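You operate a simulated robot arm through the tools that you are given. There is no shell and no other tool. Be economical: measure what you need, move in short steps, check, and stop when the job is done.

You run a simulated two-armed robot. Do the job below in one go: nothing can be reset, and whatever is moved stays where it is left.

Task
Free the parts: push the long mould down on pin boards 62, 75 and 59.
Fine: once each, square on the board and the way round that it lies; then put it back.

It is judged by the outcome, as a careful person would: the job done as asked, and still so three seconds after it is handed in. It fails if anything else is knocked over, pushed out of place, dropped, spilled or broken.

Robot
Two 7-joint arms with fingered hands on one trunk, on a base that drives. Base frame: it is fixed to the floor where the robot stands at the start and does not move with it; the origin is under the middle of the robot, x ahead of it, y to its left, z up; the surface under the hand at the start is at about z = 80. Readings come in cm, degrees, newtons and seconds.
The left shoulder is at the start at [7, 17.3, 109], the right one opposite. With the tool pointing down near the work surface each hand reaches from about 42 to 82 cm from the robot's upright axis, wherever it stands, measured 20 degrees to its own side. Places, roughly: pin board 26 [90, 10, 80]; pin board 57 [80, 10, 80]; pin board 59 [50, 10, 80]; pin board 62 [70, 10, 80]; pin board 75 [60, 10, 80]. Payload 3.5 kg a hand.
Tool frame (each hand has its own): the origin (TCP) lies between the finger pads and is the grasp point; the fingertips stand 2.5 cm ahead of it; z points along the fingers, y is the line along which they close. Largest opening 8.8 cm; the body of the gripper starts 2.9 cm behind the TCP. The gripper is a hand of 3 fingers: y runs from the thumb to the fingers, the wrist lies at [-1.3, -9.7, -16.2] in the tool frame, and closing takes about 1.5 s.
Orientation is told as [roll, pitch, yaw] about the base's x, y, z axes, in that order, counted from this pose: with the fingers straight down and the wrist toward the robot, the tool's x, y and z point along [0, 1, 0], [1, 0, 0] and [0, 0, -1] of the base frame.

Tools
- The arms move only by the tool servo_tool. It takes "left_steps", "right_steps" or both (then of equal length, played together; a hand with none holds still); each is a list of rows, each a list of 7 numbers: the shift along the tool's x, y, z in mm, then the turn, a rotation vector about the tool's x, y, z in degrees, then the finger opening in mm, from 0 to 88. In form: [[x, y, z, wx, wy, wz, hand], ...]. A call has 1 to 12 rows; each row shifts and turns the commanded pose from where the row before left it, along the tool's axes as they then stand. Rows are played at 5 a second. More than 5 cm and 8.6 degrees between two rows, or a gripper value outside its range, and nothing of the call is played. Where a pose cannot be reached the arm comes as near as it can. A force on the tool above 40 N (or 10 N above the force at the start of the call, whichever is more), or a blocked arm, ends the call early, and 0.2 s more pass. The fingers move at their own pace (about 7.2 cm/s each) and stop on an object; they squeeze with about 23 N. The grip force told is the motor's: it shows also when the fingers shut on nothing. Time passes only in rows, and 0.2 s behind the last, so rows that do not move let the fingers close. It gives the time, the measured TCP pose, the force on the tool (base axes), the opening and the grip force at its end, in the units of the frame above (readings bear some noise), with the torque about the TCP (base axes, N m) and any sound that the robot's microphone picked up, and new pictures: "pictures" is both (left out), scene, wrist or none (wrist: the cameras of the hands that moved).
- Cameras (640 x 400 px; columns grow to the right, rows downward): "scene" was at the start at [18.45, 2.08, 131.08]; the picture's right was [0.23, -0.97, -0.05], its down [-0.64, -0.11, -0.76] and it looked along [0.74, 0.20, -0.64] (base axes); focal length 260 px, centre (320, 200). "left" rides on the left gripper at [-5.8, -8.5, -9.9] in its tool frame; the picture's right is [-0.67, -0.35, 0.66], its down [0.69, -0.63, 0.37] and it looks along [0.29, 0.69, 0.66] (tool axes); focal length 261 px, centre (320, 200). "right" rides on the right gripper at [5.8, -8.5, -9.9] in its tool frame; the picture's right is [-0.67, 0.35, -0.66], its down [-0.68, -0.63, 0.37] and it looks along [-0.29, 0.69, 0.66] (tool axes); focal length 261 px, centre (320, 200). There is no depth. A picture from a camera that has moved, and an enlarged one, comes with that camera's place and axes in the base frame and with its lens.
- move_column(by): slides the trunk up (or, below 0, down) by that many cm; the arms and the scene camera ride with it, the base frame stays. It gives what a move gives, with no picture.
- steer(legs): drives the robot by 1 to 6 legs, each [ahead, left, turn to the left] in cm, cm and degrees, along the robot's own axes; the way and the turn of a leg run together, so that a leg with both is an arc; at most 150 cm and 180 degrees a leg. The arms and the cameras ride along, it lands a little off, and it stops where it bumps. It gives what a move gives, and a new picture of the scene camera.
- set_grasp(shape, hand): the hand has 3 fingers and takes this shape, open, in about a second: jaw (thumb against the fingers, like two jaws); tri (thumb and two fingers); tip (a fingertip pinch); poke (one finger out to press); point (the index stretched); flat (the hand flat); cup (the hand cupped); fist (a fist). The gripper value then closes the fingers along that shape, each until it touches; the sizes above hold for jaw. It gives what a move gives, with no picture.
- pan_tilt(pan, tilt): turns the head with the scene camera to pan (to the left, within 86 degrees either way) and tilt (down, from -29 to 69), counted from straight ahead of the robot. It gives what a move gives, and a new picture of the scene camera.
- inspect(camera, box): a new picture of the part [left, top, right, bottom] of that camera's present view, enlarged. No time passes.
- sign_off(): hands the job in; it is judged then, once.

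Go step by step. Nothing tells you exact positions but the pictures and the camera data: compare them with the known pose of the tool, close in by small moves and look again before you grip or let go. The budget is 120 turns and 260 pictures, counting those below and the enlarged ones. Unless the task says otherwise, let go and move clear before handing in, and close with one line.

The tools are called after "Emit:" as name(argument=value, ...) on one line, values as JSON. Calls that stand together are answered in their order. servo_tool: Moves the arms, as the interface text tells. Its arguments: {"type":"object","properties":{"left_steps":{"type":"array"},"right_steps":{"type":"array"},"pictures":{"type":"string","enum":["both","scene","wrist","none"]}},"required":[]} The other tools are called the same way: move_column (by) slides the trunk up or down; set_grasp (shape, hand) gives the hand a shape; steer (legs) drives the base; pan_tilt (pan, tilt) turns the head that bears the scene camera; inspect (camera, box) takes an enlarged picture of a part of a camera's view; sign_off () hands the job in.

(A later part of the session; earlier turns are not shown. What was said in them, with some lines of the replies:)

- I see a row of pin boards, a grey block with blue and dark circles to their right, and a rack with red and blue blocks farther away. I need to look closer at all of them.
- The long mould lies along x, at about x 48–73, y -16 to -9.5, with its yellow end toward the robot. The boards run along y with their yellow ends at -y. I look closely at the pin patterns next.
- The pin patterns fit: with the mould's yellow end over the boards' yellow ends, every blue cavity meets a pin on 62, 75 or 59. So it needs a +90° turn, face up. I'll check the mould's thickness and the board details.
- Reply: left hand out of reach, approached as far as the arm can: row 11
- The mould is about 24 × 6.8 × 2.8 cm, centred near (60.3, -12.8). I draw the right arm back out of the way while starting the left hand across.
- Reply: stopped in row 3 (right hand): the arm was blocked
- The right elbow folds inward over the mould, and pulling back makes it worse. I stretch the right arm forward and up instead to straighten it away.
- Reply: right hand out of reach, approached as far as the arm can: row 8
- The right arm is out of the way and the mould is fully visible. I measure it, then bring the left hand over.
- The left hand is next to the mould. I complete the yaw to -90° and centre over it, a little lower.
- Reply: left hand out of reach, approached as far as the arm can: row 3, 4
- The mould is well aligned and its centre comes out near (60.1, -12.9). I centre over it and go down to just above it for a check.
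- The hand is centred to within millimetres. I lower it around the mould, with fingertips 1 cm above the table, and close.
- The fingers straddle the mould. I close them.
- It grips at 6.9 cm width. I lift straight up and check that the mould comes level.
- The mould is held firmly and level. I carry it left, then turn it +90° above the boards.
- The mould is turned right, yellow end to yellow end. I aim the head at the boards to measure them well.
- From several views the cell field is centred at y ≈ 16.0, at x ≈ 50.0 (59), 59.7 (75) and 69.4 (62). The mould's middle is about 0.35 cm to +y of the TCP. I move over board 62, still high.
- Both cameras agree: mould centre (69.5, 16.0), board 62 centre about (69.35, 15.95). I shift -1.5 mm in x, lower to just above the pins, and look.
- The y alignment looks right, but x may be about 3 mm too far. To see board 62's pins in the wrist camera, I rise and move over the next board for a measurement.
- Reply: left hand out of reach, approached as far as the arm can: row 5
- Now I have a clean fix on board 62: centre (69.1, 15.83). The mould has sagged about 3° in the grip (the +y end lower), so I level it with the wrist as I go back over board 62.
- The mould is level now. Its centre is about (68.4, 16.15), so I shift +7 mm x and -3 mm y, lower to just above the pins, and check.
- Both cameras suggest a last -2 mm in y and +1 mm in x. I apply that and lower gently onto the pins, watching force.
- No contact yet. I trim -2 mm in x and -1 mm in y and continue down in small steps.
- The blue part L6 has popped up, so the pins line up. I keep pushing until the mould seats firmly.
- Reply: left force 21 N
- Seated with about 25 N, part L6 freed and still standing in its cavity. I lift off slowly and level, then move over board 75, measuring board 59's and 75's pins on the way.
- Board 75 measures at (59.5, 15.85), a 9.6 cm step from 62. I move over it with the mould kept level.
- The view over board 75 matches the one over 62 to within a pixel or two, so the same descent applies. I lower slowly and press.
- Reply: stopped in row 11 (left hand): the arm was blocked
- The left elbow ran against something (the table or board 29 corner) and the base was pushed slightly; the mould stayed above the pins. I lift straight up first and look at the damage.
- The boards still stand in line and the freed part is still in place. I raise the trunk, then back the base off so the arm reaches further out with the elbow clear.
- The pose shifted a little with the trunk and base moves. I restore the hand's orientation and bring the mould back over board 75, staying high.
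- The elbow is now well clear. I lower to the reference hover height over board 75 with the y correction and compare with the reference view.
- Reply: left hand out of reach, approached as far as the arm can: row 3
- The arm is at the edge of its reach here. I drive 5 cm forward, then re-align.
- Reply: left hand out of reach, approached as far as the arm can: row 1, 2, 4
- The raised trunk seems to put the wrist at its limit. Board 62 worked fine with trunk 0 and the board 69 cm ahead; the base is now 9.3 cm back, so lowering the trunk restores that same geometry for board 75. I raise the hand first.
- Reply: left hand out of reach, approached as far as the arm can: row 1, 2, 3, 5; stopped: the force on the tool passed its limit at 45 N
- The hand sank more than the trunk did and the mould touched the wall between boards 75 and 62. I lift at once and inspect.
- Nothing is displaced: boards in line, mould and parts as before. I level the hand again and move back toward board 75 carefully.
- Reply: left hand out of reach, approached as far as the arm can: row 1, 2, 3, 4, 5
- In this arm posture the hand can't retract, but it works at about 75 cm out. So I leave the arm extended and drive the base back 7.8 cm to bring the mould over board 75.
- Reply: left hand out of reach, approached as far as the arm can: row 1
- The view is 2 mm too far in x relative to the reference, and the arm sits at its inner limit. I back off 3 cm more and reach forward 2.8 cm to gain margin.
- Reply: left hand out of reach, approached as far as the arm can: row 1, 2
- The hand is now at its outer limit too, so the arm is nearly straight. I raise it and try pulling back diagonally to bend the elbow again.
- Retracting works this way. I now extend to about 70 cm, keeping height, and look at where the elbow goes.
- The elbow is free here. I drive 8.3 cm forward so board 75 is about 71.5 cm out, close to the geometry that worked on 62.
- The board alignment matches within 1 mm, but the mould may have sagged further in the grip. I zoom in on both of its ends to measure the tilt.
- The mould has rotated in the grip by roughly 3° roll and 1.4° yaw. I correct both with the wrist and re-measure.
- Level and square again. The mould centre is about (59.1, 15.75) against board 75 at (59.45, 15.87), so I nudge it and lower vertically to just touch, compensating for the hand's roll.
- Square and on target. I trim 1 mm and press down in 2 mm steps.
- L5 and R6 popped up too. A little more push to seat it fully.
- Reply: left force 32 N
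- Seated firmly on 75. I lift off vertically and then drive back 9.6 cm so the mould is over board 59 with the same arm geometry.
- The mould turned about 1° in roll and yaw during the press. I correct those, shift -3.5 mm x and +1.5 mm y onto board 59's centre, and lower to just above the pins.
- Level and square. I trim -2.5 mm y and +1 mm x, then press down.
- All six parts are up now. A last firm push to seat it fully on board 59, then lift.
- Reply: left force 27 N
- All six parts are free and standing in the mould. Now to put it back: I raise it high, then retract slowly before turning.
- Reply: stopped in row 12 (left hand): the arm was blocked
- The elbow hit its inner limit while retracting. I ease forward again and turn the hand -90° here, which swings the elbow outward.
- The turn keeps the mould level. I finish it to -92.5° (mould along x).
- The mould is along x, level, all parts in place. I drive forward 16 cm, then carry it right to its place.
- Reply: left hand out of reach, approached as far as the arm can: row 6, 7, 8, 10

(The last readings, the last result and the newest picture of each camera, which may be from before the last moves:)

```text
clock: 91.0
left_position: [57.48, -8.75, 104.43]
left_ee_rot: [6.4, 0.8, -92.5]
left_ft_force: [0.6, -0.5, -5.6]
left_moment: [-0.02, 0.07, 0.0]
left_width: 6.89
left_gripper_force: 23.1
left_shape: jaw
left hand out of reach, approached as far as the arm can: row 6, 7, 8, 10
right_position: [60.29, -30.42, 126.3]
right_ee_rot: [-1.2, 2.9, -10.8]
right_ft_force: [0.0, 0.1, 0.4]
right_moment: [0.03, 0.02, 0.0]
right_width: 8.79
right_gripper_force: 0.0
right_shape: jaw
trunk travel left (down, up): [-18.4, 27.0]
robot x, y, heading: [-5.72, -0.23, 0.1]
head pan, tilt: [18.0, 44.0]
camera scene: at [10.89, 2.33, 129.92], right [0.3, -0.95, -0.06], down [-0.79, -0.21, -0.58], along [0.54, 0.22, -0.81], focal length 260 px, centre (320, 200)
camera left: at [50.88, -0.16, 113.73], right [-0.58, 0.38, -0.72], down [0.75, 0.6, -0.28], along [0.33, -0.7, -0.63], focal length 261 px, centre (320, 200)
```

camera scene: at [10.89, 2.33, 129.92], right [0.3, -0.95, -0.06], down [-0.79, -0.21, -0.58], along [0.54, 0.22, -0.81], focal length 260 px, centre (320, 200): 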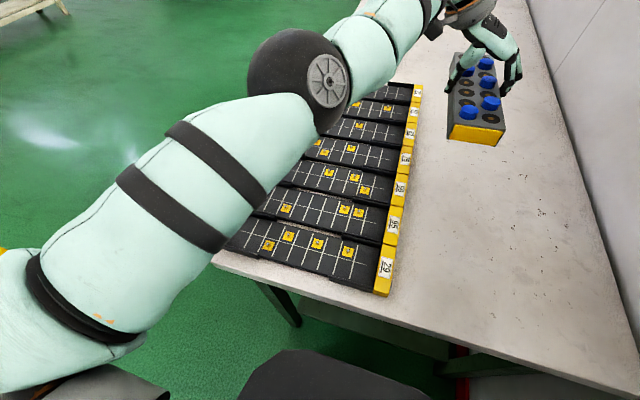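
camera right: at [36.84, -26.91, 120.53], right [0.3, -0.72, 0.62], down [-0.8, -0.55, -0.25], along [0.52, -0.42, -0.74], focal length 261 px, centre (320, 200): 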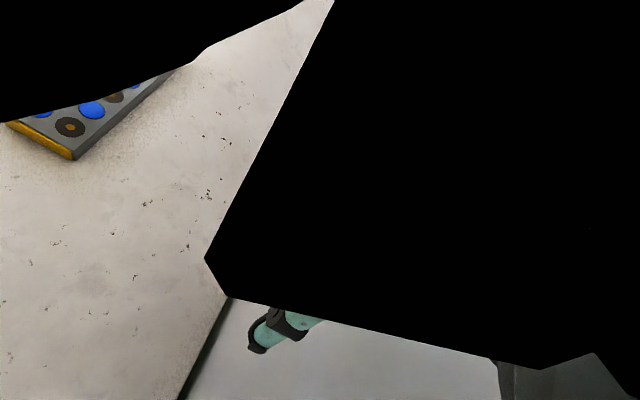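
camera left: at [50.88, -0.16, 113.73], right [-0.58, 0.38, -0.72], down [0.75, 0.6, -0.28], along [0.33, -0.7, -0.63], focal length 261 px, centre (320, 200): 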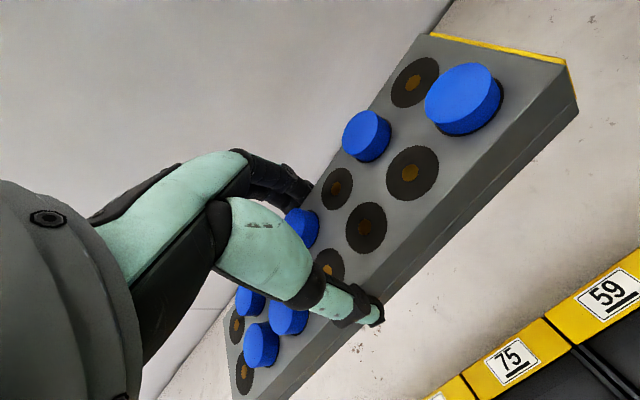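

The arm needs the base where it was at pick-up. I drive 5.5 cm forward and finish the move.

Emit:
steer(legs=[[5.5, 0, 0]])

Emit:
servo_tool(left_steps=[[-10, 10, 0, 0, 0, 0, 0], [-10, 15, 0, 0, 0, 0, 0], [-10, 17, 0, 0, 0, 0, 0], [0, 0, 0, 0, 0, 0, 0], [0, 0, 0, 0, 0, 0, 0]], pictures="both")

```text
clock: 91.9
left_position: [62.61, -8.75, 104.77]
left_ee_rot: [6.5, 0.8, -92.4]
left_ft_force: [0.0, -0.9, -5.4]
left_moment: [0.02, 0.0, 0.01]
left_width: 6.85
left_gripper_force: 23.3
left_shape: jaw
right_position: [65.33, -30.32, 126.51]
right_ee_rot: [-1.2, 2.5, -10.6]
right_ft_force: [0.0, -0.7, 0.9]
right_moment: [0.0, 0.0, 0.01]
right_width: 8.78
right_gripper_force: 0.1
right_shape: jaw
trunk travel left (down, up): [-18.4, 27.0]
robot x, y, heading: [-0.49, -0.22, 0.1]
head pan, tilt: [18.0, 44.0]
camera scene: at [15.87, 2.38, 130.0], right [0.31, -0.95, -0.06], down [-0.78, -0.22, -0.58], along [0.54, 0.22, -0.81], focal length 260 px, centre (320, 200)
```

scene: 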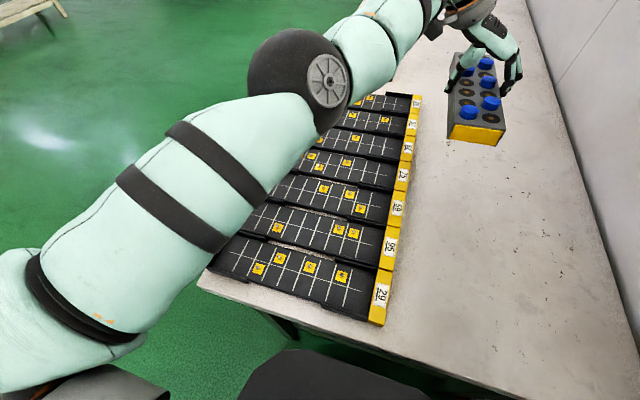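

```text
clock: 93.1
left_position: [60.62, -13.1, 103.94]
left_ee_rot: [6.3, 0.8, -92.5]
left_ft_force: [-0.4, -0.7, -5.1]
left_moment: [-0.02, 0.01, 0.0]
left_width: 6.84
left_gripper_force: 23.0
left_shape: jaw
left hand out of reach, approached as far as the arm can: row 1, 2
right_position: [65.74, -30.28, 126.17]
right_ee_rot: [-1.1, 2.9, -10.6]
right_ft_force: [0.1, -0.3, 0.0]
right_moment: [-0.02, 0.02, 0.03]
right_width: 8.78
right_gripper_force: 0.1
right_shape: jaw
trunk travel left (down, up): [-18.4, 27.0]
robot x, y, heading: [-0.17, -0.0, -0.0]
head pan, tilt: [18.0, 44.0]
camera scene: at [16.27, 2.35, 129.91], right [0.3, -0.95, -0.06], down [-0.79, -0.22, -0.58], along [0.54, 0.22, -0.81], focal length 260 px, centre (320, 200)
camera left: at [54.04, -4.56, 113.25], right [-0.58, 0.38, -0.72], down [0.75, 0.6, -0.28], along [0.33, -0.7, -0.64], focal length 261 px, centre (320, 200)
```

scene: 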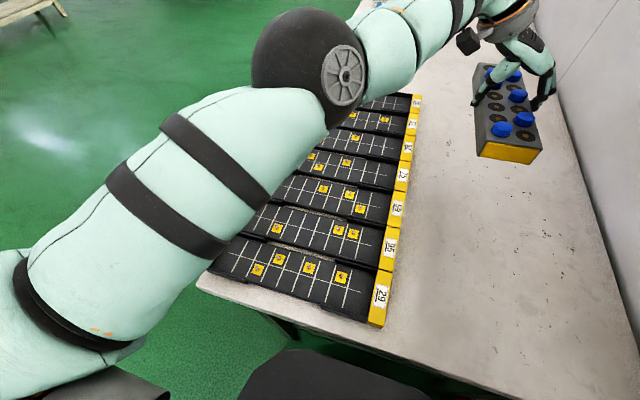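
left: 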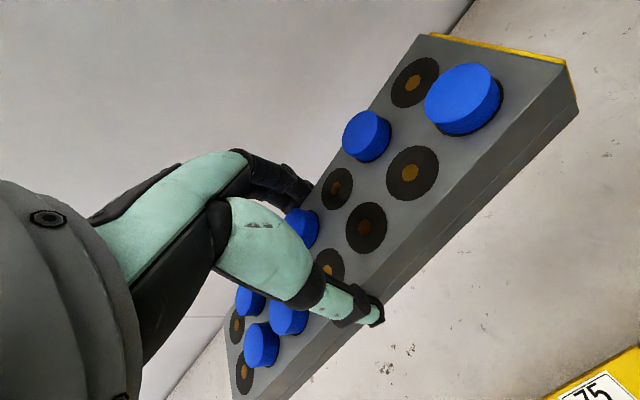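

Close to its place. The mould has sagged another degree or so; I correct that, shift to the original spot, and lower part way, vertically.

Emit:
servo_tool(left_steps=[[-6, 0, 0, 0, 0.7, 0.5, 0], [-5, 0, 0, 0, 0.7, 0.5, 0], [-2.7, 0, 20, 0, 0, 0, 0], [-2.7, 0, 20, 0, 0, 0, 0], [-2.7, 0, 20, 0, 0, 0, 0], [-2.7, 0, 20, 0, 0, 0, 0], [-2.7, 0, 20, 0, 0, 0, 0], [-2.7, 0, 20, 0, 0, 0, 0], [0, 0, 0, 0, 0, 0, 0], [0, 0, 0, 0, 0, 0, 0]], pictures="wrist")

Emit:
pan_tilt(pan=-10, tilt=45)

Emit:
inspect(camera="scene", box=[280, 90, 400, 200])

```text
clock: 95.3
left_position: [61.12, -13.81, 92.19]
left_ee_rot: [7.7, 0.9, -93.3]
left_ft_force: [0.6, -0.7, -5.3]
left_moment: [0.03, 0.03, 0.05]
left_width: 6.87
left_gripper_force: 22.8
left_shape: jaw
left hand out of reach, approached as far as the arm can: row 1, 2, 4, 5
right_position: [65.64, -30.27, 126.29]
right_ee_rot: [-1.2, 2.8, -10.7]
right_ft_force: [-0.1, -0.5, 0.6]
right_moment: [-0.01, -0.01, 0.0]
right_width: 8.8
right_gripper_force: 0.0
right_shape: jaw
trunk travel left (down, up): [-18.4, 27.0]
robot x, y, heading: [-0.22, -0.34, 0.0]
head pan, tilt: [18.0, 44.0]
camera left: at [54.46, -4.97, 101.42], right [-0.55, 0.39, -0.73], down [0.77, 0.59, -0.26], along [0.33, -0.71, -0.63], focal length 261 px, centre (320, 200)
```

left: 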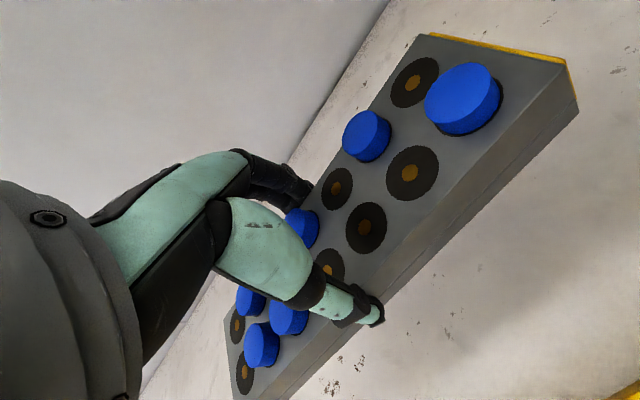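

```text
clock: 96.3
left_position: [61.09, -13.62, 92.36]
left_ee_rot: [7.7, 0.8, -93.4]
left_ft_force: [-1.0, 0.1, -5.3]
left_moment: [-0.02, 0.01, -0.01]
left_width: 6.88
left_gripper_force: 22.9
left_shape: jaw
right_position: [65.59, -30.18, 126.21]
right_ee_rot: [-1.2, 2.8, -10.5]
right_ft_force: [0.3, -0.2, -0.6]
right_moment: [0.02, 0.02, 0.01]
right_width: 8.78
right_gripper_force: 0.1
right_shape: jaw
trunk travel left (down, up): [-18.4, 27.0]
robot x, y, heading: [-0.5, 0.02, 0.3]
head pan, tilt: [-10.0, 45.0]
camera scene: at [16.42, -1.58, 129.73], right [-0.17, -0.99, 0.03], down [-0.82, 0.12, -0.56], along [0.55, -0.12, -0.83], focal length 260 px, centre (320, 200)
```

scene: 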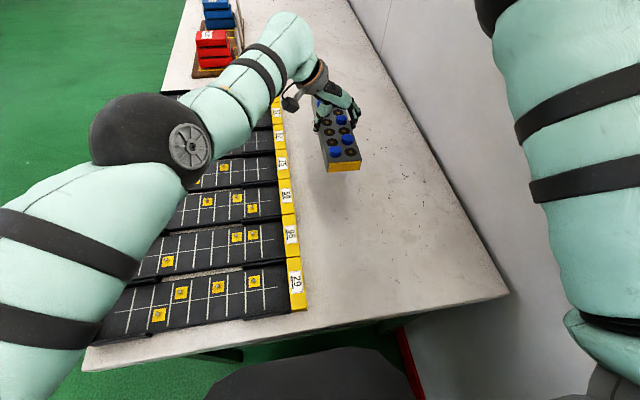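

```text
3.64 times, centred on (340, 145) of scene
camera zoom: at [16.42, -1.58, 129.73], right [-0.17, -0.99, 0.03], down [-0.82, 0.12, -0.56], along [0.55, -0.12, -0.83], focal length 945 px, centre (247, 400)
```

zoom: 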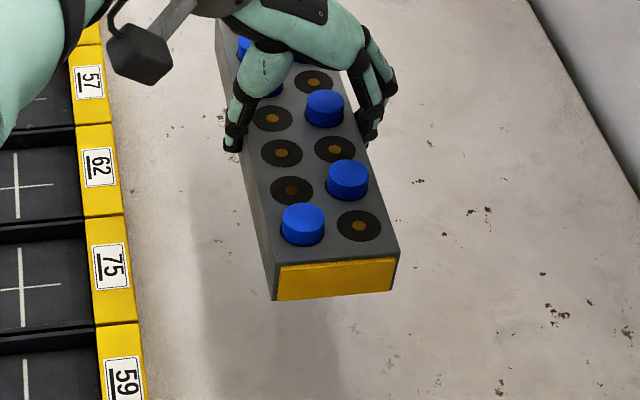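

Mould centre is at (61.2, -13.6); the original spot was (59.9, -12.95). I correct by -13 mm x and +6.5 mm y while going down to just above the table.

Emit:
servo_tool(left_steps=[[-6, -3, 15, 0, 0, 0, 0], [-6, -3, 15, 0, 0, 0, 0], [-6, 0, 15, 0, 0, 0, 0], [-3, 0, 10, 0, 0, 0, 0], [0, 0, 0, 0, 0, 0, 0], [0, 0, 0, 0, 0, 0, 0]], pictures="both")

Emit:
inspect(camera="scene", box=[280, 110, 380, 210])

```text
clock: 97.7
left_position: [60.56, -13.43, 86.31]
left_ee_rot: [7.7, 1.0, -93.5]
left_ft_force: [0.8, -0.5, -4.8]
left_moment: [0.03, 0.05, 0.02]
left_width: 6.9
left_gripper_force: 23.0
left_shape: jaw
left hand out of reach, approached as far as the arm can: row 1, 3
right_position: [65.63, -30.44, 126.24]
right_ee_rot: [-1.2, 2.7, -10.7]
right_ft_force: [0.1, -0.4, -0.3]
right_moment: [-0.01, -0.03, 0.0]
right_width: 8.79
right_gripper_force: 0.1
right_shape: jaw
trunk travel left (down, up): [-18.4, 27.0]
robot x, y, heading: [-0.43, -0.2, -0.1]
head pan, tilt: [-10.0, 45.0]
camera scene: at [16.42, -1.59, 129.73], right [-0.17, -0.99, 0.03], down [-0.82, 0.12, -0.56], along [0.55, -0.12, -0.83], focal length 260 px, centre (320, 200)
camera left: at [53.94, -4.63, 95.49], right [-0.55, 0.39, -0.73], down [0.77, 0.59, -0.26], along [0.33, -0.71, -0.63], focal length 261 px, centre (320, 200)
```

scene: 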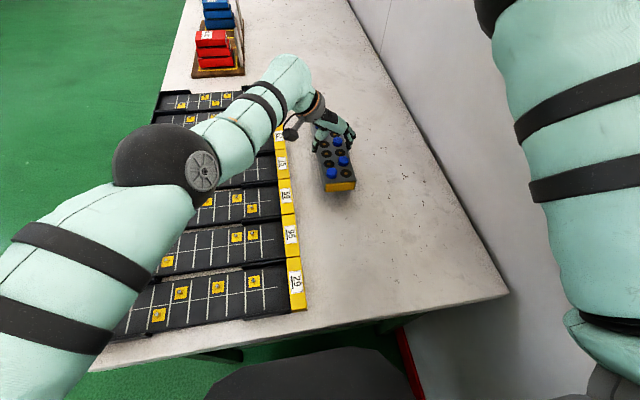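
left: 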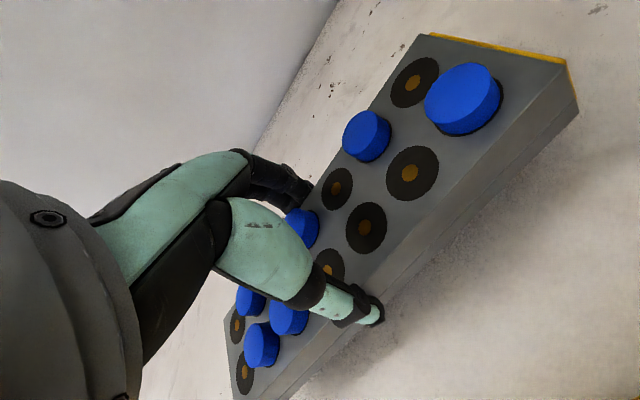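

```text
4.00 times, centred on (330, 160) of scene
camera zoom: at [16.42, -1.59, 129.73], right [-0.17, -0.99, 0.03], down [-0.82, 0.12, -0.56], along [0.55, -0.12, -0.83], focal length 1040 px, centre (280, 360)
```

zoom: 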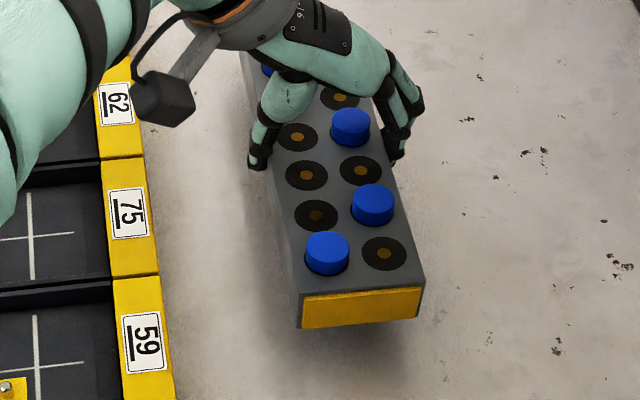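

About 8 mm too far in x and 4 mm in y. I use a tiny base move for that, then check.

Emit:
steer(legs=[[-0.8, 0.4, 0]])

Emit:
servo_tool(left_steps=[[-1.3, 0, 9, 0, 0, 0, 0], [-1.3, 0, 9, 0, 0, 0, 0], [0, 0, 0, 0, 0, 0, 0], [0, 0, 0, 0, 0, 0, 0]], pictures="both")

Emit:
inspect(camera="scene", box=[280, 110, 380, 210])

```text
clock: 98.4
left_position: [59.89, -12.99, 86.2]
left_ee_rot: [7.6, 1.0, -93.4]
left_ft_force: [-0.1, 0.4, -5.7]
left_moment: [-0.01, 0.07, -0.02]
left_width: 6.89
left_gripper_force: 22.9
left_shape: jaw
right_position: [65.1, -29.97, 126.1]
right_ee_rot: [-1.2, 3.1, -10.6]
right_ft_force: [-0.2, -0.2, 0.2]
right_moment: [0.02, 0.01, -0.01]
right_width: 8.77
right_gripper_force: 0.1
right_shape: jaw
trunk travel left (down, up): [-18.4, 27.0]
robot x, y, heading: [-0.64, 0.24, 0.3]
head pan, tilt: [-10.0, 45.0]
camera scene: at [15.85, -1.3, 129.69], right [-0.17, -0.99, 0.03], down [-0.82, 0.12, -0.56], along [0.55, -0.12, -0.83], focal length 260 px, centre (320, 200)
```

scene: 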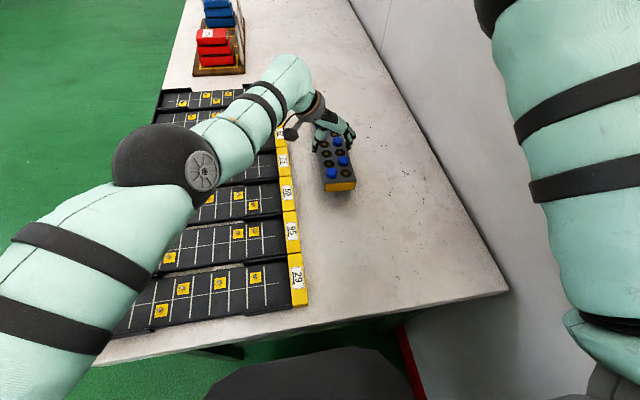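

```text
clock: 99.4
left_position: [59.76, -12.95, 84.4]
left_ee_rot: [7.7, 1.0, -93.3]
left_ft_force: [0.0, -0.1, -5.2]
left_moment: [-0.01, 0.05, -0.02]
left_width: 6.87
left_gripper_force: 22.8
left_shape: jaw
right_position: [64.86, -29.89, 126.26]
right_ee_rot: [-1.3, 2.8, -10.7]
right_ft_force: [-0.7, 0.5, 0.5]
right_moment: [-0.01, 0.02, 0.01]
right_width: 8.78
right_gripper_force: 0.0
right_shape: jaw
trunk travel left (down, up): [-18.4, 27.0]
robot x, y, heading: [-1.09, 0.54, -0.0]
head pan, tilt: [-10.0, 45.0]
camera scene: at [15.66, -1.22, 129.73], right [-0.17, -0.99, 0.03], down [-0.82, 0.12, -0.56], along [0.55, -0.12, -0.83], focal length 260 px, centre (320, 200)
camera left: at [53.08, -4.08, 93.52], right [-0.55, 0.39, -0.73], down [0.76, 0.59, -0.26], along [0.33, -0.7, -0.63], focal length 261 px, centre (320, 200)
```

scene: 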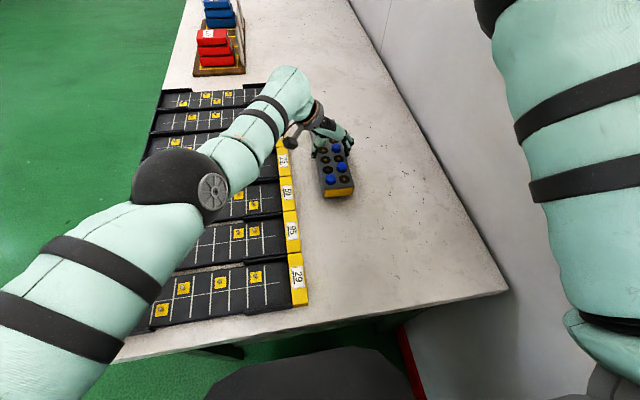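
left: 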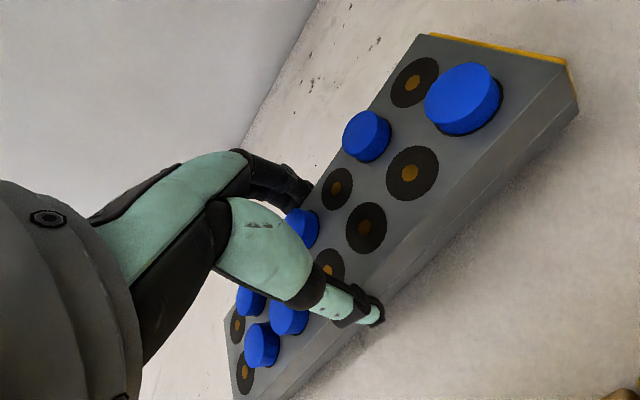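

```text
4.00 times, centred on (330, 160) of scene
camera zoom: at [15.66, -1.22, 129.73], right [-0.17, -0.99, 0.03], down [-0.82, 0.12, -0.56], along [0.55, -0.12, -0.83], focal length 1040 px, centre (280, 360)
```

zoom: 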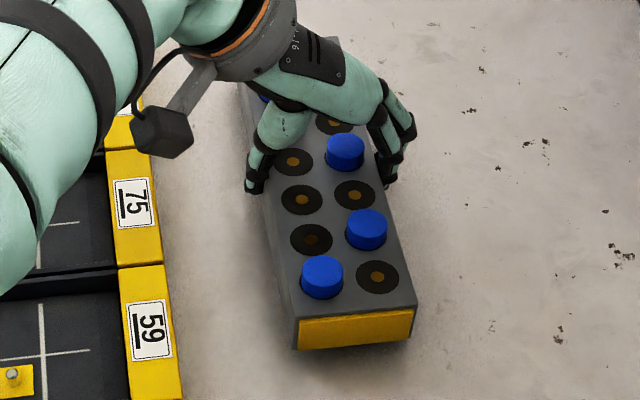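

It is over its original spot. I lower gently to the table.

Emit:
servo_tool(left_steps=[[-0.4, 0, 3, 0, 0, 0, 0], [-0.4, 0, 3, 0, 0, 0, 0], [-0.3, 0, 2, 0, 0, 0, 0], [-0.3, 0, 2, 0, 0, 0, 0], [0, 0, 0, 0, 0, 0, 0]], pictures="wrist")

Emit:
inspect(camera="scene", box=[280, 110, 380, 210])

```text
clock: 100.6
left_position: [59.53, -12.56, 83.64]
left_ee_rot: [8.0, 0.9, -93.3]
left_ft_force: [2.5, -2.2, 5.4]
left_moment: [-0.25, -0.05, 0.03]
left_width: 6.87
left_gripper_force: 23.3
left_shape: jaw
left hand out of reach, approached as far as the arm can: row 3
right_position: [64.72, -29.99, 126.2]
right_ee_rot: [-1.2, 2.8, -10.6]
right_ft_force: [-0.3, 0.2, 0.2]
right_moment: [0.03, -0.03, 0.02]
right_width: 8.76
right_gripper_force: 0.0
right_shape: jaw
trunk travel left (down, up): [-18.4, 27.0]
robot x, y, heading: [-0.89, 0.23, 0.1]
head pan, tilt: [-10.0, 45.0]
camera left: at [52.91, -3.88, 92.73], right [-0.55, 0.39, -0.74], down [0.77, 0.59, -0.26], along [0.33, -0.71, -0.63], focal length 261 px, centre (320, 200)
```

left: 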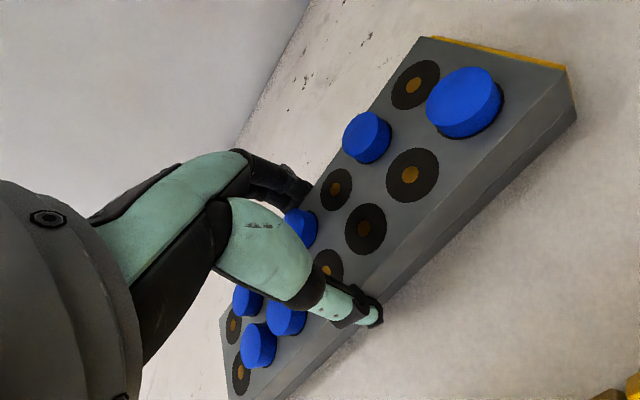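

```text
4.00 times, centred on (330, 160) of scene
camera zoom: at [15.51, -1.19, 129.77], right [-0.17, -0.99, 0.03], down [-0.82, 0.12, -0.56], along [0.55, -0.12, -0.83], focal length 1040 px, centre (280, 360)
```

zoom: 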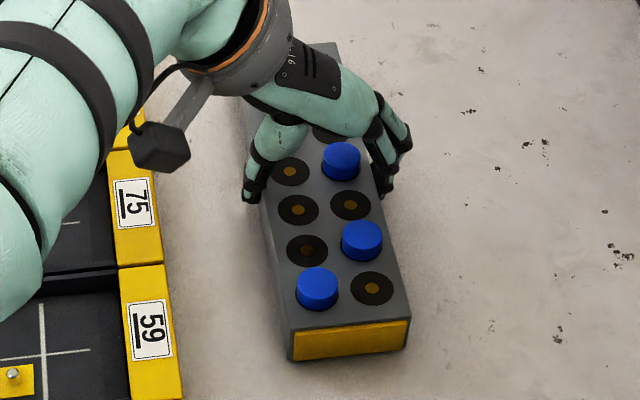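

It touches the table, 4 mm off in y. I lift a touch, correct, and set it down.

Emit:
servo_tool(left_steps=[[0.5, 0, -4, 0, 0, 0, 0], [0, 4, 0, 0, 0, 0, 0], [-0.4, 0, 3, 0, 0, 0, 0], [-0.3, 0, 2, 0, 0, 0, 0], [-0.3, 0, 2, 0, 0, 0, 0], [-0.1, 0, 1, 0, 0, 0, 0], [0, 0, 0, 0, 0, 0, 0]], pictures="wrist")

Emit:
inspect(camera="scene", box=[280, 110, 380, 210])

```text
clock: 102.2
left_position: [59.28, -12.96, 83.62]
left_ee_rot: [8.0, 0.9, -93.4]
left_ft_force: [4.1, -1.2, 13.2]
left_moment: [-0.12, -0.07, 0.07]
left_width: 6.85
left_gripper_force: 22.9
left_shape: jaw
left hand out of reach, approached as far as the arm can: row 5
right_position: [64.58, -29.93, 126.26]
right_ee_rot: [-1.2, 2.8, -10.6]
right_ft_force: [0.3, -0.7, 0.4]
right_moment: [0.01, 0.04, 0.0]
right_width: 8.76
right_gripper_force: 0.1
right_shape: jaw
trunk travel left (down, up): [-18.4, 27.0]
robot x, y, heading: [-1.09, 0.38, -0.1]
head pan, tilt: [-10.0, 45.0]
camera left: at [52.68, -4.12, 92.69], right [-0.55, 0.39, -0.74], down [0.77, 0.59, -0.26], along [0.33, -0.71, -0.63], focal length 261 px, centre (320, 200)
```

left: 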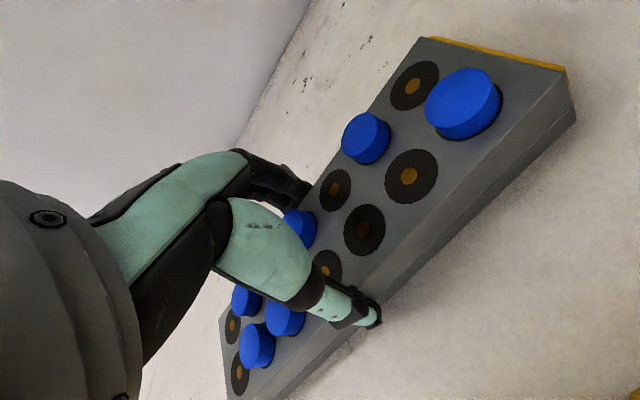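

```text
4.00 times, centred on (330, 160) of scene
camera zoom: at [15.41, -1.16, 129.79], right [-0.17, -0.99, 0.03], down [-0.82, 0.12, -0.56], along [0.55, -0.12, -0.83], focal length 1040 px, centre (280, 360)
```

zoom: 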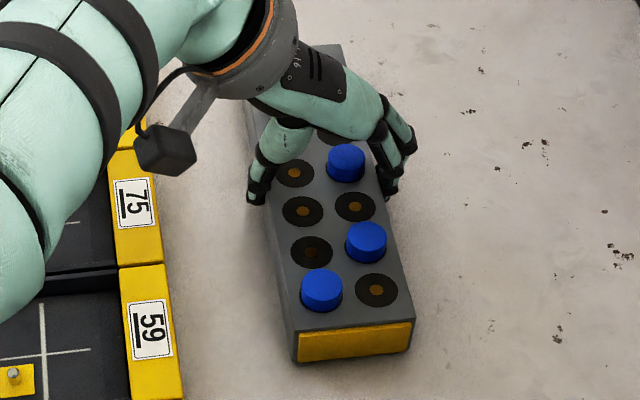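

The mould sits at its original spot, within a few millimetres, and square. I open the hand and lift away vertically.

Emit:
servo_tool(left_steps=[[0, 0, 0, 0, 0, 0, 72], [0, 0, 0, 0, 0, 0, 78], [0, 0, 0, 0, 0, 0, 88], [0, 0, 0, 0, 0, 0, 88], [0, 0, 0, 0, 0, 0, 88], [0, 0, 0, 0, 0, 0, 88], [0, 0, 0, 0, 0, 0, 88]], pictures="wrist")

Emit:
inspect(camera="scene", box=[280, 110, 380, 210])

```text
clock: 103.8
left_position: [59.36, -12.9, 83.46]
left_ee_rot: [7.7, 0.8, -93.5]
left_ft_force: [-0.7, 0.8, -0.3]
left_moment: [-0.03, 0.0, 0.01]
left_width: 8.75
left_gripper_force: 0.0
left_shape: jaw
right_position: [64.76, -29.98, 126.21]
right_ee_rot: [-1.2, 2.8, -10.6]
right_ft_force: [0.4, -0.1, 0.2]
right_moment: [0.0, 0.03, 0.03]
right_width: 8.8
right_gripper_force: 0.0
right_shape: jaw
trunk travel left (down, up): [-18.4, 27.0]
robot x, y, heading: [-0.88, -0.06, 0.3]
head pan, tilt: [-10.0, 45.0]
camera left: at [52.75, -4.13, 92.54], right [-0.55, 0.39, -0.73], down [0.77, 0.59, -0.26], along [0.33, -0.71, -0.63], focal length 261 px, centre (320, 200)
```

left: 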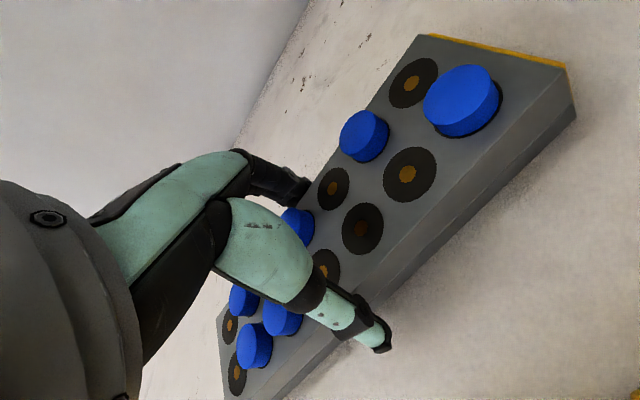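

```text
4.00 times, centred on (330, 160) of scene
camera zoom: at [15.56, -1.19, 129.75], right [-0.17, -0.99, 0.03], down [-0.82, 0.12, -0.56], along [0.55, -0.12, -0.83], focal length 1040 px, centre (280, 360)
```

zoom: 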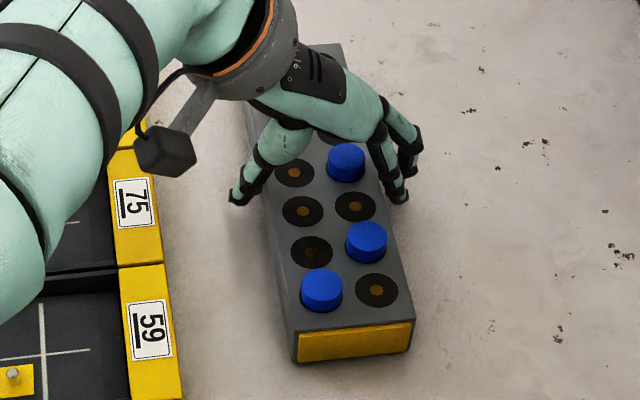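

Emit:
servo_tool(left_steps=[[0.7, 0, -5, 0, 0, 0, 88], [1.4, 0, -10, 0, 0, 0, 88], [1.4, 0, -10, 0, 0, 0, 88], [2, 0, -15, 0, 0, 0, 88], [2, 0, -15, 0, 0, 0, 88], [2.7, 0, -20, 0, 0, 0, 88], [4, 0, -30, 0, 0, 0, 88], [4, 0, -30, 0, 0, 0, 88], [0, 0, 0, 0, 0, 0, 88]], pictures="both")

Emit:
inspect(camera="scene", box=[280, 110, 380, 210])

```text
clock: 105.8
left_position: [59.29, -13.23, 97.15]
left_ee_rot: [7.7, 0.8, -93.5]
left_ft_force: [0.1, -0.5, -0.3]
left_moment: [-0.01, -0.01, 0.01]
left_width: 8.75
left_gripper_force: 0.0
left_shape: jaw
right_position: [64.68, -29.89, 126.11]
right_ee_rot: [-1.3, 2.8, -10.6]
right_ft_force: [-0.1, 0.0, 0.2]
right_moment: [0.01, 0.0, 0.01]
right_width: 8.8
right_gripper_force: 0.1
right_shape: jaw
trunk travel left (down, up): [-18.4, 27.0]
robot x, y, heading: [-1.21, 0.18, -0.1]
head pan, tilt: [-10.0, 45.0]
camera scene: at [15.58, -1.19, 129.74], right [-0.17, -0.99, 0.03], down [-0.82, 0.12, -0.56], along [0.55, -0.12, -0.83], focal length 260 px, centre (320, 200)
camera left: at [52.66, -4.45, 106.26], right [-0.55, 0.39, -0.73], down [0.77, 0.59, -0.26], along [0.33, -0.71, -0.63], focal length 261 px, centre (320, 200)
```

scene: 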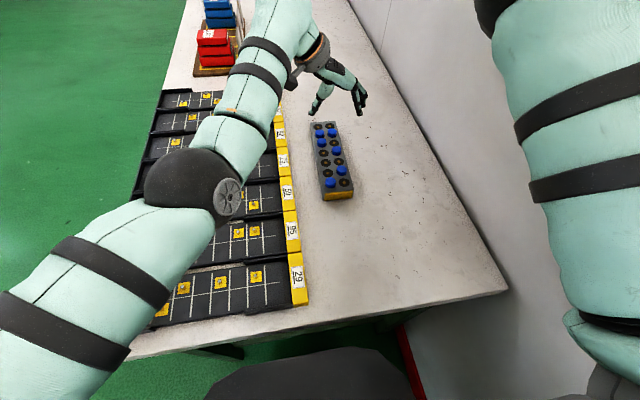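
left: 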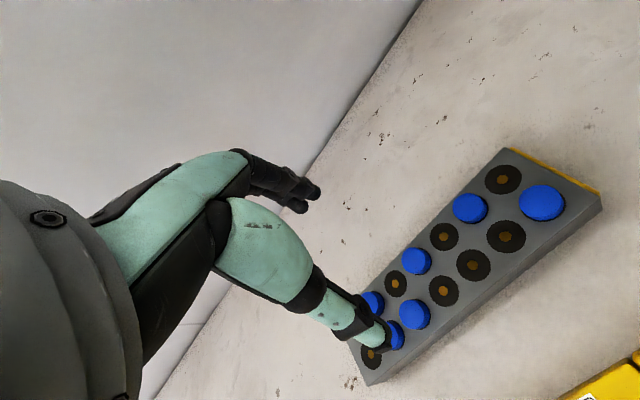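

```text
4.00 times, centred on (330, 160) of scene
camera zoom: at [15.58, -1.19, 129.74], right [-0.17, -0.99, 0.03], down [-0.82, 0.12, -0.56], along [0.55, -0.12, -0.83], focal length 1040 px, centre (280, 360)
```

zoom: 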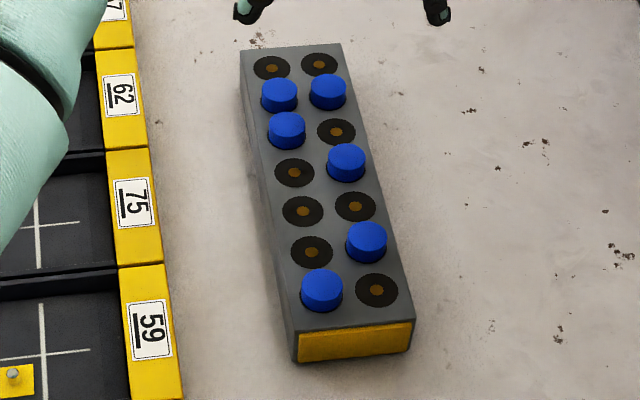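

The mould is back in place with all six parts freed, the boards are undisturbed, and the hand is clear, so I hand the job in.

Emit:
sign_off()

```text
The job is handed in.
```

I pushed the long mould down once each on boards 62, 75 and 59. All six blue parts are free and standing in it, and it is back within a few millimetres of where it lay. Two unplanned contacts came between 62 and 75: the left elbow was blocked, probably on board 29 or the table edge, and the mould bumped the wall between 75 and 62 at about 45 N. Nothing looked moved or damaged afterwards.
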